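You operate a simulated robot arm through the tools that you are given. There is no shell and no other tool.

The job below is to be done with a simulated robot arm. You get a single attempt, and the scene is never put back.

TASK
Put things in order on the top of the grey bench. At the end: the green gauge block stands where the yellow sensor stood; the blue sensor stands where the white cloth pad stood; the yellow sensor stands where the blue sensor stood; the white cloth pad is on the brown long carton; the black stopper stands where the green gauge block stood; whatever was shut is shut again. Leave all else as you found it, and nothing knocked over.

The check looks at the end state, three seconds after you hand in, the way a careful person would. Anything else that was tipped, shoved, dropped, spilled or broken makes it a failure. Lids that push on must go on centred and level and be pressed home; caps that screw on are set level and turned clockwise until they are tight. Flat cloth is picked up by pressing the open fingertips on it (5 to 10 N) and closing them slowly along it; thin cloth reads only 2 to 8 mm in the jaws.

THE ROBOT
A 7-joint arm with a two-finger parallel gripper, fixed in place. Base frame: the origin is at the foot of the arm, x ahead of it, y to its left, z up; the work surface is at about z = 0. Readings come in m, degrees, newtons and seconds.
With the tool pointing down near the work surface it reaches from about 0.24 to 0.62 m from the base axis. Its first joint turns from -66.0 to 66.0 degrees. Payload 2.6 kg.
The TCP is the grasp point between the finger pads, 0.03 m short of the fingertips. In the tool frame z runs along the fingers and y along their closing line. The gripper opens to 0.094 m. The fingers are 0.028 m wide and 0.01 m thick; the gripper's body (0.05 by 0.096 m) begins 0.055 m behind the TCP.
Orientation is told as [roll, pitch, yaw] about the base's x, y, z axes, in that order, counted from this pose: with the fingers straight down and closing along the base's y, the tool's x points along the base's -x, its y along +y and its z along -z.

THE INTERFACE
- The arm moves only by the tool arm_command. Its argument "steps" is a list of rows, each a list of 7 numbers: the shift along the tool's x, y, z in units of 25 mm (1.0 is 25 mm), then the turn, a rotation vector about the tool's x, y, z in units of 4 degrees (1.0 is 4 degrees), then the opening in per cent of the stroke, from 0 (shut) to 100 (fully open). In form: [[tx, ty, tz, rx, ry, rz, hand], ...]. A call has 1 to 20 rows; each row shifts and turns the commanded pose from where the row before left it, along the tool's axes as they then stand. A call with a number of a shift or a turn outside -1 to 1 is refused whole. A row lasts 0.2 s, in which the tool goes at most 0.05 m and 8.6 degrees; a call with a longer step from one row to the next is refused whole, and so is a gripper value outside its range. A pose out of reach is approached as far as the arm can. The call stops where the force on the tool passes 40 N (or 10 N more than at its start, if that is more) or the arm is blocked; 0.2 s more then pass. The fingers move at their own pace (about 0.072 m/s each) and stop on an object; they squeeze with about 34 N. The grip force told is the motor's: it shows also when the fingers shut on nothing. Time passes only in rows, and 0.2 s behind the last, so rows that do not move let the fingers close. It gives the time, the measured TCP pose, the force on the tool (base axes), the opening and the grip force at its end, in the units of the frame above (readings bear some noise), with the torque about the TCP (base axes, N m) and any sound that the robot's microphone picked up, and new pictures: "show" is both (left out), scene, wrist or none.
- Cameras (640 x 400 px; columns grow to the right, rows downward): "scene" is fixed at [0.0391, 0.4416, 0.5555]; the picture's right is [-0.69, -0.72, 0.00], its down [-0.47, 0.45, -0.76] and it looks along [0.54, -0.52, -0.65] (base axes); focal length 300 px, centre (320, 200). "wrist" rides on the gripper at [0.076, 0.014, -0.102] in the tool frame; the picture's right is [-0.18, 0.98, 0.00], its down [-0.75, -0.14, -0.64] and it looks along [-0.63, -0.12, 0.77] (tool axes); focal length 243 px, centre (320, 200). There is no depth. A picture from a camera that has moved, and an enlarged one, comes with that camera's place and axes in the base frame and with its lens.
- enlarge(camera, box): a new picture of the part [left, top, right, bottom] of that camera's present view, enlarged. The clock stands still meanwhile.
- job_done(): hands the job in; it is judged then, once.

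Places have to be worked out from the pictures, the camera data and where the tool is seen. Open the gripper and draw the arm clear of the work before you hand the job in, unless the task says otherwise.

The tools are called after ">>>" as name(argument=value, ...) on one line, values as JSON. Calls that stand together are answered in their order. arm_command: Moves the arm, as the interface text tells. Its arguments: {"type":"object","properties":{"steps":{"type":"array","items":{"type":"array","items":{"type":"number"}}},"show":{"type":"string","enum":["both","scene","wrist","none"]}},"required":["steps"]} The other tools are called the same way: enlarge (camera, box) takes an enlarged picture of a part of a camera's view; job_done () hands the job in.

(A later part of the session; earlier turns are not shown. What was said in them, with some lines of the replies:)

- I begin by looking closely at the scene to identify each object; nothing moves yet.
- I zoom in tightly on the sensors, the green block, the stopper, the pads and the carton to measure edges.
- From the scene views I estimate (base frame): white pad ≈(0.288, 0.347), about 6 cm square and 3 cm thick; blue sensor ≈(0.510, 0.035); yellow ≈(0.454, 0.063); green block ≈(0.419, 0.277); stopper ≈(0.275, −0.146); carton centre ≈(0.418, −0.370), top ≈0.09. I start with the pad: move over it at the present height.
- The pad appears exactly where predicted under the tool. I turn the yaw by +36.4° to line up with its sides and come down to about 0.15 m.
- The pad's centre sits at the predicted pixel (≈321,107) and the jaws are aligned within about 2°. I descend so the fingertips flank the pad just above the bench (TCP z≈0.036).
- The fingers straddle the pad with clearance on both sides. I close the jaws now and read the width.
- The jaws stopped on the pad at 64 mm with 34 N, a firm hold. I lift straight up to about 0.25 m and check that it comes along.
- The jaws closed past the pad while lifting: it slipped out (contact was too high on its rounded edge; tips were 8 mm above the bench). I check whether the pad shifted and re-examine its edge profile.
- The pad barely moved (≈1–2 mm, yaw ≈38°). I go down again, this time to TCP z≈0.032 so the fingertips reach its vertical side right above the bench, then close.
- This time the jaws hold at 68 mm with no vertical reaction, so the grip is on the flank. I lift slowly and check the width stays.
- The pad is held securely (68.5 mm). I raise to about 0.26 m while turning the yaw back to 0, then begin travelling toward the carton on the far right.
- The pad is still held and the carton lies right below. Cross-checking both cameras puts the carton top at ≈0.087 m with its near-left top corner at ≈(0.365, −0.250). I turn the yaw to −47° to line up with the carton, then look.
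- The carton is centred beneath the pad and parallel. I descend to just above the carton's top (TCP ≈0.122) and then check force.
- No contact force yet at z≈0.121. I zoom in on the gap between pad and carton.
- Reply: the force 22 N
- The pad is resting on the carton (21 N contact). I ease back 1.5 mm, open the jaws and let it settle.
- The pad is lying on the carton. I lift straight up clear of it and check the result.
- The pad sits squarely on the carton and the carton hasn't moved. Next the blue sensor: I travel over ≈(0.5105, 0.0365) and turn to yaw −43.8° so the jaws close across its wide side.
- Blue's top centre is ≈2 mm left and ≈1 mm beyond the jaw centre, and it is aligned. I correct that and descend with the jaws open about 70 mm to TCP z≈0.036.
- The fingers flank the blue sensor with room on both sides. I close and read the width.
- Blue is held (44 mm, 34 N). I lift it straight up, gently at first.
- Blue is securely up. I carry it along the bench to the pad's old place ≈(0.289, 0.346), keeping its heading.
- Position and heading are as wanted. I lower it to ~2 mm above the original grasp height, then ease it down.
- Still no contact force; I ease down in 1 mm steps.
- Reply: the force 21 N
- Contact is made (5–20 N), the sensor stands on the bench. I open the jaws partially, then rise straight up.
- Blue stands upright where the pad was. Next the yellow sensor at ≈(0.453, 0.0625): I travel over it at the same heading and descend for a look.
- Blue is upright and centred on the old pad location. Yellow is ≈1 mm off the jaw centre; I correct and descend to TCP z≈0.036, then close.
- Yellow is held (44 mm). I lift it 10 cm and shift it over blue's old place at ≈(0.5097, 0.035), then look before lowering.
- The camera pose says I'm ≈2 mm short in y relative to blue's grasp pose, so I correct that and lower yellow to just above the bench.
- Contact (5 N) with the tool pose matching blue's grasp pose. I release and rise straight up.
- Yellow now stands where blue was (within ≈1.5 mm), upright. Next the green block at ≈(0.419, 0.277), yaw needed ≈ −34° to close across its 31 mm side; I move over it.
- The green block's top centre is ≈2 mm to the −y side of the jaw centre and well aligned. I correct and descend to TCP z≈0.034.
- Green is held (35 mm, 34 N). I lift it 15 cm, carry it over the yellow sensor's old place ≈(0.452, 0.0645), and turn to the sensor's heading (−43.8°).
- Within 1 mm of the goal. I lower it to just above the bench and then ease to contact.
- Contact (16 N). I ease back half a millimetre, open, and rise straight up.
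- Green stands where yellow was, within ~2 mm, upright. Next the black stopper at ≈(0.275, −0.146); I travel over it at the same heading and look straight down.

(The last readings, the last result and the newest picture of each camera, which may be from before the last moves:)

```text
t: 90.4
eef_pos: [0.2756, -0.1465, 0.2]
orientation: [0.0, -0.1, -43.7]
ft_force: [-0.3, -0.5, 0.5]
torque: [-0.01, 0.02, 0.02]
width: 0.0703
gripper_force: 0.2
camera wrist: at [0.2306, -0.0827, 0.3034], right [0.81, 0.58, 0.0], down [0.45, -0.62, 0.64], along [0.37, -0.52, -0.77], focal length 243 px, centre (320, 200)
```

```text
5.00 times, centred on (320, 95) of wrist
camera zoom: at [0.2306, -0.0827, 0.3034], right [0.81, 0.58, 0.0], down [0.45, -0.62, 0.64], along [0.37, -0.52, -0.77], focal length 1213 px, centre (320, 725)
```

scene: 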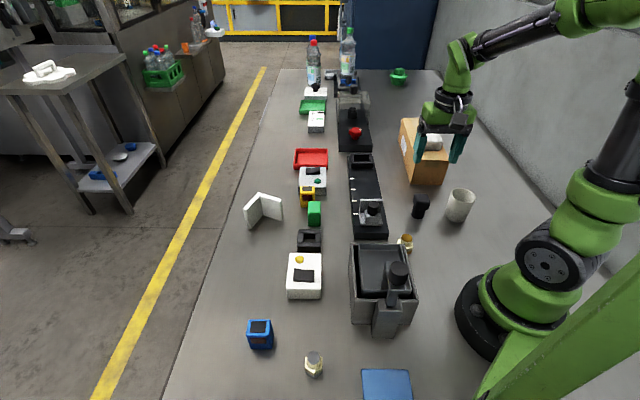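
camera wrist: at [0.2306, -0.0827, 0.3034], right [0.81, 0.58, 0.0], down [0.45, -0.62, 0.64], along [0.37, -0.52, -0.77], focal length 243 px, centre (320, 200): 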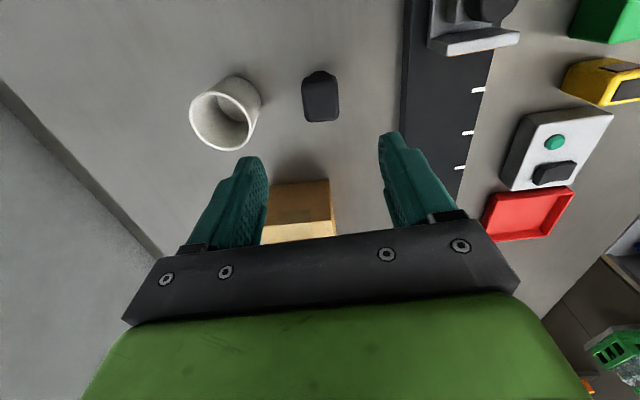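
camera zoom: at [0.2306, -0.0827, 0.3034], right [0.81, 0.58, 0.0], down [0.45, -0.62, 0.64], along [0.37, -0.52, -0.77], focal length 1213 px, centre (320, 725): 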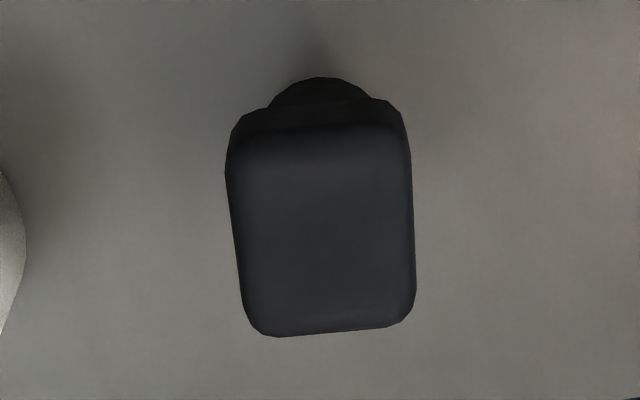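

The stopper's head is centred under the jaws, turned ≈6° clockwise from them. I match that (yaw ≈ −49.8°) and descend to TCP z≈0.048 so the pads meet the head's flat sides.

>>> arm_command(steps=[[0.04, 0.02, 0, 0, 0, 0.75, 75], [0, 0, 0, 0, 0, 0.75, 75], [0, 0, 1, 0, 0, 0, 75], [0, 0, 1, 0, 0, 0, 75], [0, 0, 1, 0, 0, 0, 75], [0, 0, 1, 0, 0, 0, 75], [0, 0, 0, 0, 0, 0, 75]], show="both")

>>> enlarge(camera="wrist", box=[240, 80, 400, 200])

```text
t: 92.0
eef_pos: [0.276, -0.1446, 0.0986]
orientation: [0.0, 0.0, -49.8]
ft_force: [0.5, 0.1, 0.6]
torque: [-0.01, -0.02, 0.01]
width: 0.0706
gripper_force: 0.1
camera wrist: at [0.2382, -0.0761, 0.2027], right [0.87, 0.49, 0.0], down [0.38, -0.67, 0.64], along [0.32, -0.56, -0.77], focal length 243 px, centre (320, 200)
```

scene: 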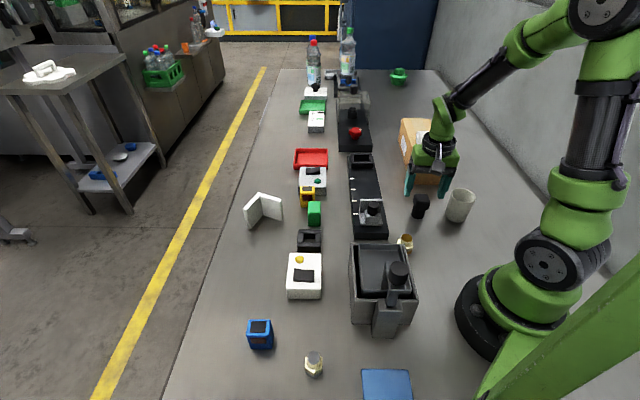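
wrist: 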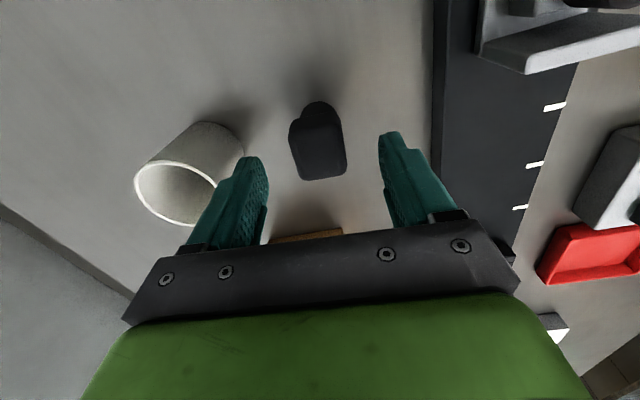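

```text
3.33 times, centred on (320, 140) of wrist
camera zoom: at [0.2382, -0.0761, 0.2027], right [0.87, 0.49, 0.0], down [0.38, -0.67, 0.64], along [0.32, -0.56, -0.77], focal length 809 px, centre (320, 400)
```

zoom: 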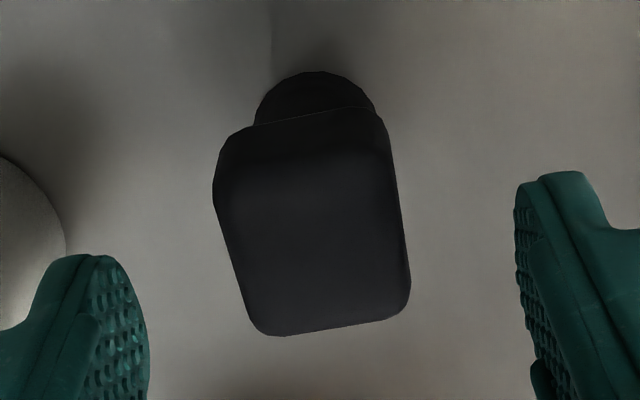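

Alignment is good and the cup clears the left finger by ≈3 cm. I shift 2 mm back, descend the rest to TCP z≈0.048 and close.

>>> arm_command(steps=[[0.08, 0, 0, 0, 0, 0, 75], [0, 0, 0.7, 0, 0, 0, 75], [0, 0, 0.7, 0, 0, 0, 75], [0, 0, 0.4, 0, 0, 0, 75], [0, 0, 0.22, 0, 0, 0, 75], [0, 0, 0, 0, 0, 0, 75]], show="both")

>>> arm_command(steps=[[0, 0, 0, 0, 0, 0, 60], [0, 0, 0, 0, 0, 0, 45], [0, 0, 0, 0, 0, 0, 30], [0, 0, 0, 0, 0, 0, 18], [0, 0, 0, 0, 0, 0, 18]], show="both")

```text
t: 93.4
eef_pos: [0.2736, -0.1425, 0.0499]
orientation: [-0.1, 0.1, -49.8]
ft_force: [-0.1, -0.1, -1.2]
torque: [0.0, -0.01, -0.03]
width: 0.0706
gripper_force: 0.0
camera wrist: at [0.2369, -0.0751, 0.1531], right [0.87, 0.49, 0.0], down [0.38, -0.67, 0.64], along [0.32, -0.56, -0.77], focal length 243 px, centre (320, 200)
```

scene: 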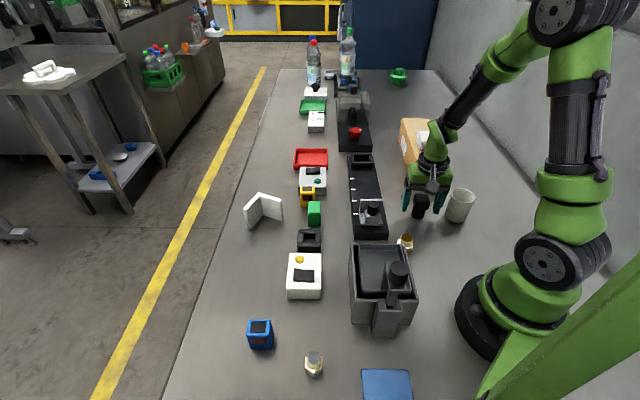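
wrist: 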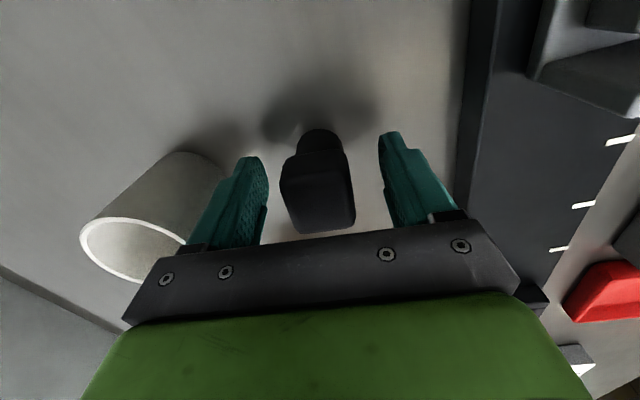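

```text
t: 94.6
eef_pos: [0.2744, -0.1424, 0.0499]
orientation: [0.0, -0.1, -49.8]
ft_force: [-0.5, 0.1, 0.2]
torque: [-0.02, -0.01, 0.02]
width: 0.0391
gripper_force: 34.1
camera wrist: at [0.237, -0.0752, 0.1533], right [0.87, 0.49, 0.0], down [0.38, -0.67, 0.64], along [0.32, -0.56, -0.77], focal length 243 px, centre (320, 200)
```

scene: 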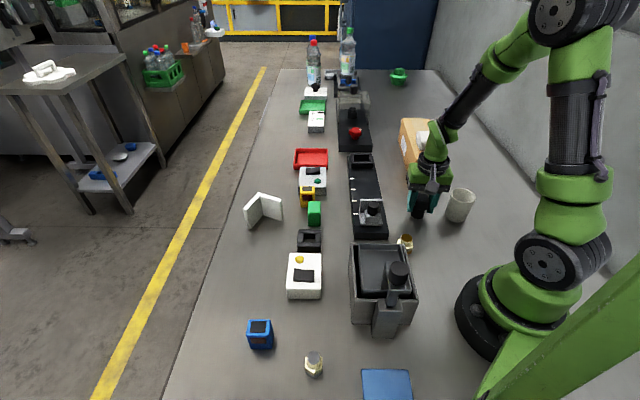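
wrist: 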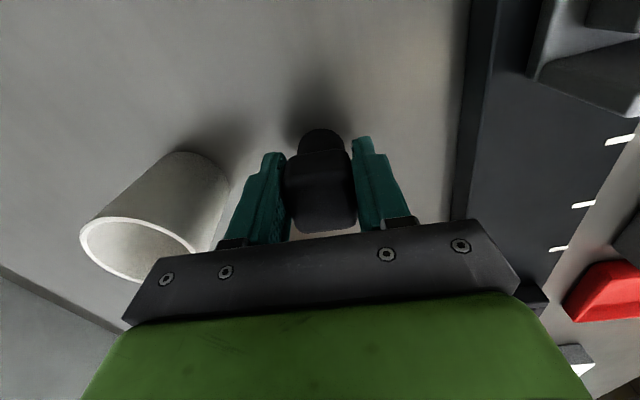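

The stopper is held by its head (39 mm, 34 N). I lift it straight up, slowly at first, to z≈0.25.

>>> arm_command(steps=[[0, 0, -0.2, 0, 0, 0, 18], [0, 0, -0.3, 0, 0, 0, 18], [0, 0, -0.5, 0, 0, 0, 18], [0, 0, -1, 0, 0, 0, 18], [0, 0, -1, 0, 0, 0, 18], [0, 0, -1, 0, 0, 0, 18], [0, 0, -1, 0, 0, 0, 18], [0, 0, -1, 0, 0, 0, 18], [0, 0, -1, 0, 0, 0, 18], [0, 0, -1, 0, 0, 0, 18], [0, 0, 0, 0, 0, 0, 18]], show="both")

```text
t: 97.0
eef_pos: [0.2744, -0.141, 0.2509]
orientation: [0.0, 0.0, -49.8]
ft_force: [-1.1, 1.1, -0.7]
torque: [0.02, 0.01, -0.02]
width: 0.0394
gripper_force: 33.8
camera wrist: at [0.2359, -0.0736, 0.354], right [0.87, 0.49, 0.0], down [0.38, -0.67, 0.64], along [0.32, -0.56, -0.77], focal length 243 px, centre (320, 200)
```

scene: 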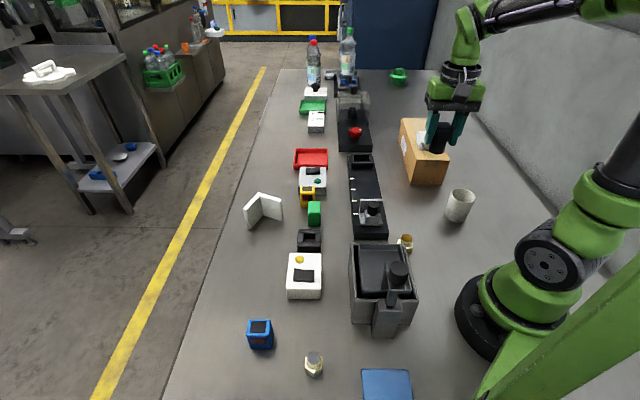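
wrist: 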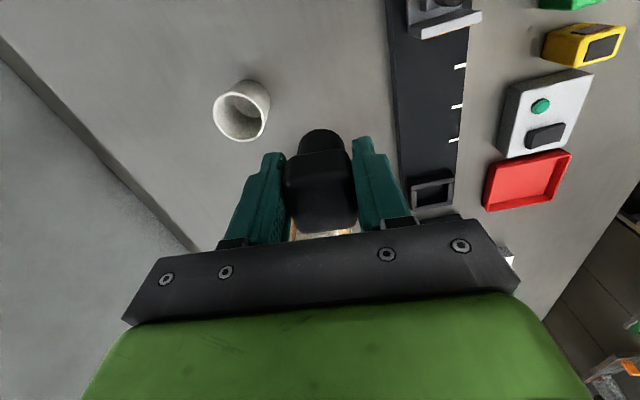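

The stopper is up and stable. I carry it over green's old place ≈(0.4186, 0.2756).

>>> arm_command(steps=[[0.563, 0.9495, 0, 0, 0, 0, 18], [0.563, 0.9495, 0, 0, 0, 0, 18], [0.563, 0.9495, 0, 0, 0, 0, 18], [0.563, 0.9495, 0, 0, 0, 0, 18], [0.563, 0.9495, 0, 0, 0, 0, 18], [0.563, 0.9495, 0, 0, 0, 0, 18], [0.563, 0.9495, 0, 0, 0, 0, 18], [0.563, 0.9495, 0, 0, 0, 0, 18], [0.563, 0.9495, 0, 0, 0, 0, 18], [0.563, 0.9495, 0, 0, 0, 0, 18], [0.563, 0.9495, 0, 0, 0, 0, 18], [0.563, 0.9495, 0, 0, 0, 0, 18], [0.563, 0.9495, 0, 0, 0, 0, 18], [0.563, 0.9495, 0, 0, 0, 0, 18], [0.563, 0.9495, 0, 0, 0, 0, 18], [0.563, 0.9495, 0, 0, 0, 0, 18], [0, 0, 0, 0, 0, 0, 18]], show="both")

```text
t: 100.6
eef_pos: [0.4174, 0.2734, 0.2513]
orientation: [0.0, 0.0, -49.9]
ft_force: [-0.8, 0.0, -1.0]
torque: [0.0, 0.01, -0.02]
width: 0.0394
gripper_force: 34.0
camera wrist: at [0.3811, 0.3415, 0.3542], right [0.87, 0.49, 0.0], down [0.38, -0.67, 0.64], along [0.32, -0.56, -0.77], focal length 243 px, centre (320, 200)
```

scene: 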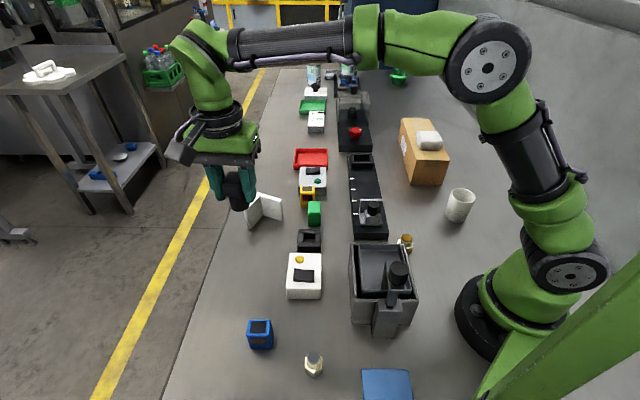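
wrist: 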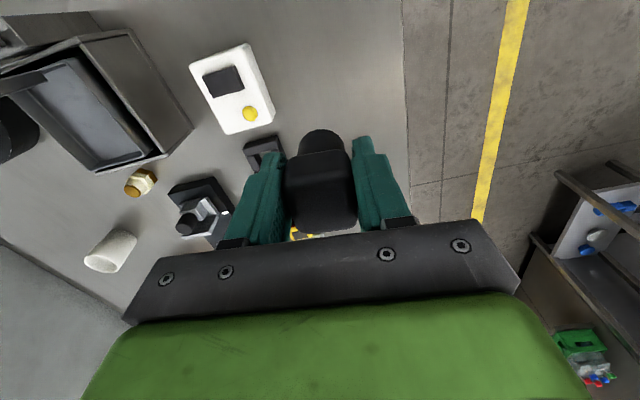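

I nudge ≈1 mm to match green's recorded spot, then lower the stopper to just above the bench.

>>> arm_command(steps=[[0.03, 0.045, 1, 0, 0, 0, 18], [0, 0, 1, 0, 0, 0, 18], [0, 0, 1, 0, 0, 0, 18], [0, 0, 1, 0, 0, 0, 18], [0, 0, 1, 0, 0, 0, 18], [0, 0, 1, 0, 0, 0, 18], [0, 0, 0.8, 0, 0, 0, 18], [0, 0, 0.6, 0, 0, 0, 18], [0, 0, 0.3, 0, 0, 0, 18], [0, 0, 0.16, 0, 0, 0, 18], [0, 0, 0.06, 0, 0, 0, 18], [0, 0, 0, 0, 0, 0, 18]], show="both")

>>> arm_command(steps=[[0, 0, 0.05, 0, 0, 0, 18], [0, 0, 0, 0, 0, 0, 18]], show="none")

```text
t: 103.2
eef_pos: [0.4195, 0.2755, 0.0529]
orientation: [0.0, -0.1, -49.7]
ft_force: [-0.2, 0.1, -1.2]
torque: [-0.02, 0.01, 0.02]
width: 0.0395
gripper_force: 34.0
camera wrist: at [0.3818, 0.343, 0.1555], right [0.87, 0.49, 0.0], down [0.38, -0.67, 0.64], along [0.32, -0.56, -0.77], focal length 243 px, centre (320, 200)
```

scene: 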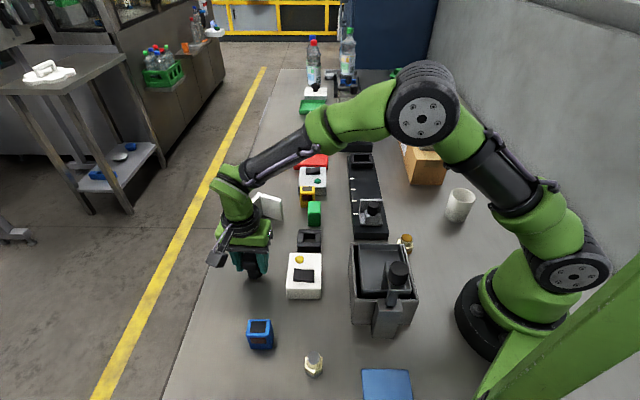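
wrist: 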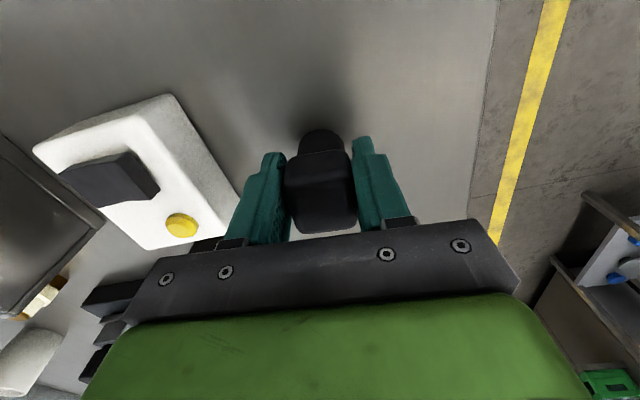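

```text
t: 103.8
eef_pos: [0.4191, 0.2763, 0.0508]
orientation: [0.1, 0.0, -49.8]
ft_force: [-0.2, -0.2, -0.6]
torque: [-0.02, 0.0, -0.03]
width: 0.0394
gripper_force: 33.6
```

Still about 1 mm to go; I ease down in small steps until contact.

>>> arm_command(steps=[[0, 0, 0.04, 0, 0, 0, 18], [0, 0, 0, 0, 0, 0, 18]], show="none")

>>> arm_command(steps=[[0, 0, 0.03, 0, 0, 0, 18], [0, 0, 0, 0, 0, 0, 18]], show="none")

```text
t: 104.4
eef_pos: [0.4182, 0.276, 0.0497]
orientation: [0.0, 0.1, -49.9]
ft_force: [0.1, 0.6, -0.8]
torque: [0.01, 0.01, -0.01]
width: 0.0394
gripper_force: 34.1
```

```text
t: 105.0
eef_pos: [0.4183, 0.2747, 0.0503]
orientation: [0.1, 0.1, -49.8]
ft_force: [-2.0, -1.2, 7.5]
torque: [-0.11, 0.06, 0.01]
width: 0.0396
gripper_force: 33.9
```

Contact at 7.5 N; the stopper rests on the bench. I open gently and rise straight up.

>>> arm_command(steps=[[0, 0, 0, 0, 0, 0, 35], [0, 0, 0, 0, 0, 0, 45], [0, 0, 0, 0, 0, 0, 55], [0, 0, 0, 0, 0, 0, 65], [0, 0, 0, 0, 0, 0, 72], [0, 0, 0, 0, 0, 0, 72], [0, 0, -0.3, 0, 0, 0, 72], [0, 0, -0.7, 0, 0, 0, 72], [0, 0, -1, 0, 0, 0, 72], [0, 0, -1, 0, 0, 0, 72], [0, 0, -1, 0, 0, 0, 72], [0, 0, -1, 0, 0, 0, 72], [0, 0, -1, 0, 0, 0, 72], [0, 0, -1, 0, 0, 0, 72], [0, 0, -1, 0, 0, 0, 72], [0, 0, 0, 0, 0, 0, 72]], show="both")

>>> enlarge(camera="scene", box=[224, 246, 288, 286])

```text
t: 108.4
eef_pos: [0.4179, 0.275, 0.248]
orientation: [0.0, 0.1, -49.8]
ft_force: [0.1, 0.9, 0.6]
torque: [0.01, 0.01, 0.03]
width: 0.0677
gripper_force: 0.1
camera wrist: at [0.3801, 0.3434, 0.3531], right [0.87, 0.49, 0.0], down [0.38, -0.67, 0.64], along [0.32, -0.56, -0.77], focal length 243 px, centre (320, 200)
```

scene: 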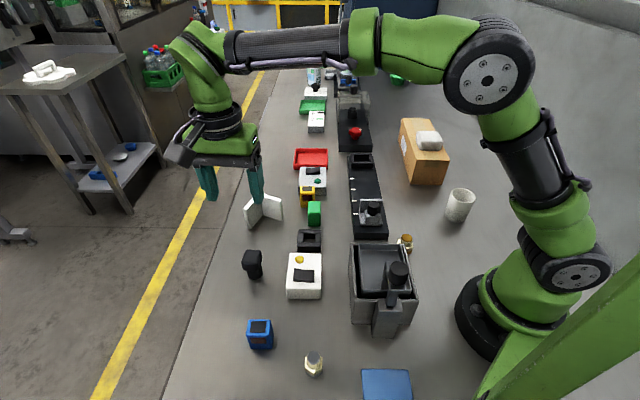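
wrist: 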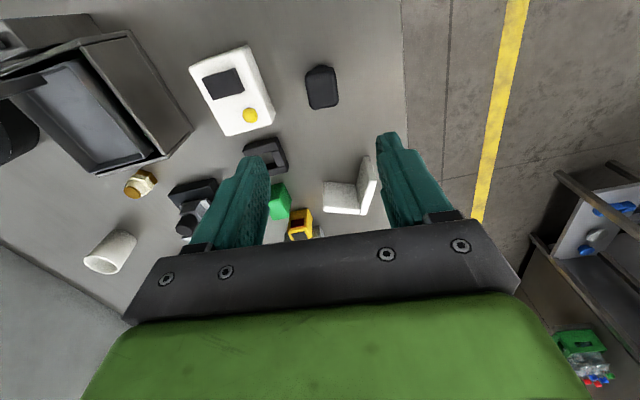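

```text
10.00 times, centred on (256, 266) of scene
camera zoom: at [0.0391, 0.4416, 0.5555], right [-0.69, -0.72, 0.0], down [-0.47, 0.45, -0.76], along [0.54, -0.52, -0.65], focal length 2997 px, centre (960, -460)
```

zoom: 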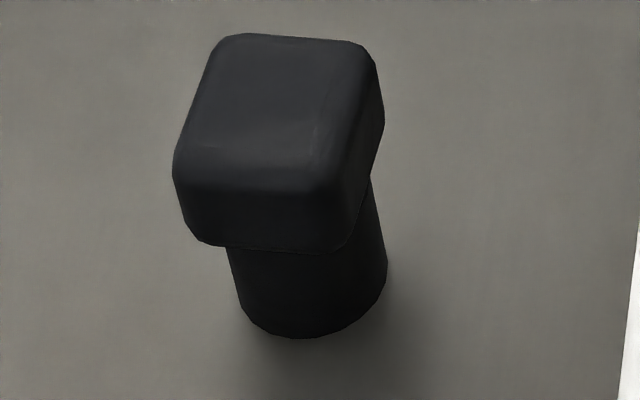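

The stopper stands upright on green's old spot (base ≈4 mm from the block's centre). I retreat to the start pose with the jaws fully open and then inspect everything.

>>> arm_command(steps=[[0, 0, -1, 0, 0, 0, 72], [-0.975, -0.748, 0, 0, 0, 0, 72], [-0.975, -0.748, 0, 0, 0, 0, 72], [-0.975, -0.748, 0, 0, 0, 0, 72], [-0.975, -0.748, 0, 0, 0, 0, 72], [-0.975, -0.748, 0, 0, 0, 0, 72], [-0.975, -0.748, 0, 0, 0, 0, 72], [-0.975, -0.748, 0, 0, 0, 0, 72], [-0.975, -0.748, 0, 0, 0, 0, 72], [-0.975, -0.748, 0, 0, 0, 0, 72], [-0.975, -0.748, 0, 0, 0, 0, 72], [-0.975, -0.748, 0, 0, 0, 0, 72], [-0.975, -0.748, 0, 0, 0, 0, 72], [-0.975, -0.748, 0, 0, 0, 0, 72], [0, 0, 0, 0, 0, 0, 100]], show="scene")

>>> arm_command(steps=[[0, 0, 0, 0, 0, -0.958, 100], [0, 0, 0, 0, 0, -0.958, 100], [0, 0, 0, 0, 0, -0.958, 100], [0, 0, 0, 0, 0, -0.958, 100], [0, 0, 0, 0, 0, -0.958, 100], [0, 0, 0, 0, 0, -0.958, 100], [0, 0, 0, 0, 0, -0.958, 100], [0, 0, 0, 0, 0, -0.958, 100], [0, 0, 0, 0, 0, -0.958, 100], [0, 0, 0, 0, 0, -0.958, 100], [0, 0, 0, 0, 0, -0.958, 100], [0, 0, 0, 0, 0, -0.958, 100], [0, 0, 0, 0, 0, -0.958, 100]], show="both")

>>> enlarge(camera="scene", box=[220, 140, 480, 300])

>>> enlarge(camera="scene", box=[200, 230, 460, 400])

>>> enlarge(camera="scene", box=[260, 60, 460, 190])

```text
t: 111.6
eef_pos: [0.4383, -0.1234, 0.2738]
orientation: [0.1, 0.0, -49.8]
ft_force: [-0.6, 0.6, -0.1]
torque: [-0.02, 0.01, -0.02]
width: 0.094
gripper_force: 0.0
```

scene: 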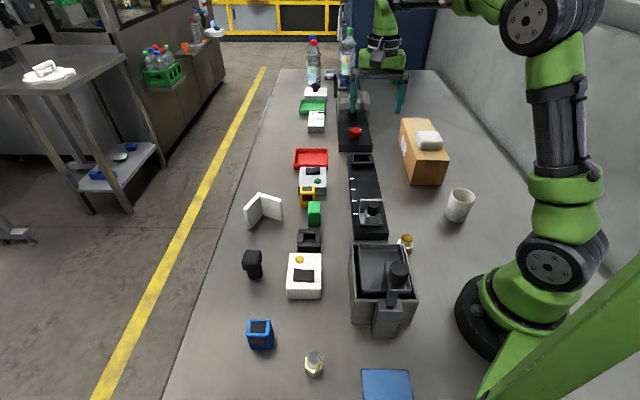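

```text
t: 114.4
eef_pos: [0.4365, -0.124, 0.2736]
orientation: [0.0, -0.1, 0.1]
ft_force: [0.1, -0.3, -0.9]
torque: [-0.01, 0.01, 0.01]
width: 0.094
gripper_force: 0.0
camera wrist: at [0.3624, -0.109, 0.3776], right [0.18, 0.98, 0.0], down [0.75, -0.14, 0.64], along [0.63, -0.12, -0.77], focal length 243 px, centre (320, 200)
```

scene: 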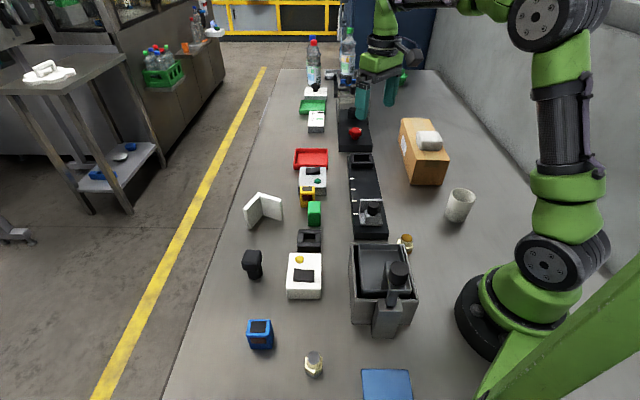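
wrist: 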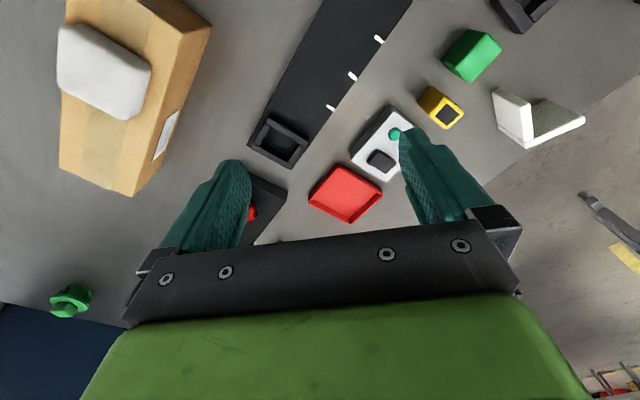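

```text
2.46 times, centred on (350, 220) of scene
camera zoom: at [0.0391, 0.4416, 0.5555], right [-0.69, -0.72, 0.0], down [-0.47, 0.45, -0.76], along [0.54, -0.52, -0.65], focal length 738 px, centre (246, 151)
```

zoom: 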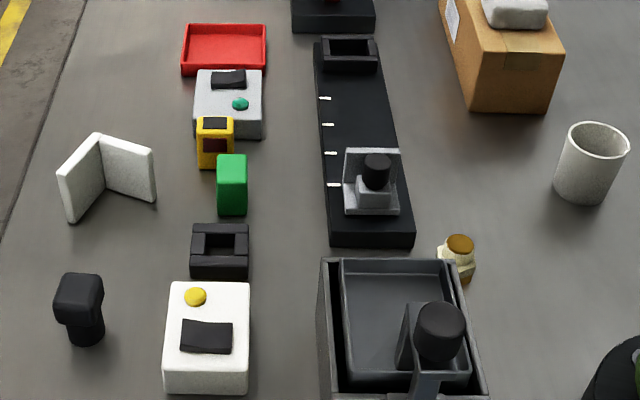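

```text
2.35 times, centred on (330, 315) of scene
camera zoom: at [0.0391, 0.4416, 0.5555], right [-0.69, -0.72, 0.0], down [-0.47, 0.45, -0.76], along [0.54, -0.52, -0.65], focal length 705 px, centre (296, -71)
```

zoom: 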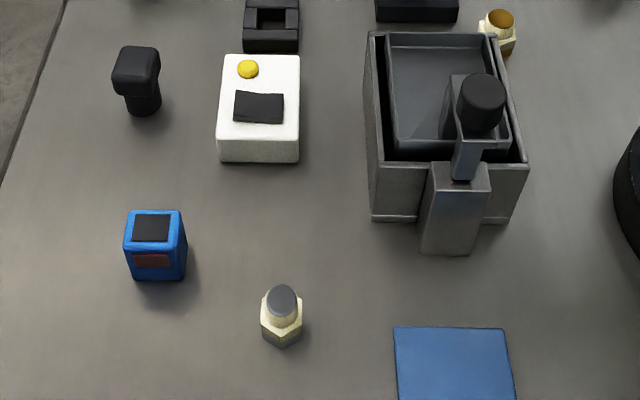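

```text
3.08 times, centred on (360, 125) of scene
camera zoom: at [0.0391, 0.4416, 0.5555], right [-0.69, -0.72, 0.0], down [-0.47, 0.45, -0.76], along [0.54, -0.52, -0.65], focal length 922 px, centre (197, 431)
```

zoom: 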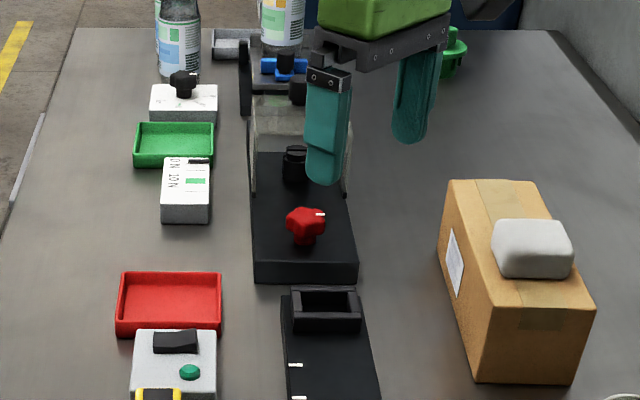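

Everything checks out. The pad is centred on the carton, blue stands on the pad's spot, yellow on blue's, green on yellow's and the stopper on green's, all upright. Every other object looks the same as in the first pictures, nothing was opened, and the gripper is open and clear. I hand the job in.

>>> job_done()

```text
The job is handed in.
```

I made all five moves and handed the job in. The check's verdict hasn't come back. In the last pictures everything I moved was upright and in place:

| Object | Now | How close |
|---|---|---|
| White cloth pad | on the brown long carton | centred across its width; on the half nearer the robot |
| Blue sensor | where the pad stood | within about 2 mm |
| Yellow sensor | where the blue sensor stood | within about 2 mm |
| Green gauge block | where the yellow sensor stood | within about 2 mm |
| Black stopper | where the green block stood | within about 4 mm |

- **Pad slip:** on my first try the pad slipped from the fingers as I lifted and shifted about 1–2 mm on the bench. The second try, gripping lower, held.
- **Facing:** both sensors kept the way they faced. I turned the green block about 10° to line up with the spot it took.
- **Everything else:** I opened nothing, so there was nothing to shut again. The other objects look the same as in the first pictures.
- **Arm:** it is back at its starting position, above the bench, with the gripper open.
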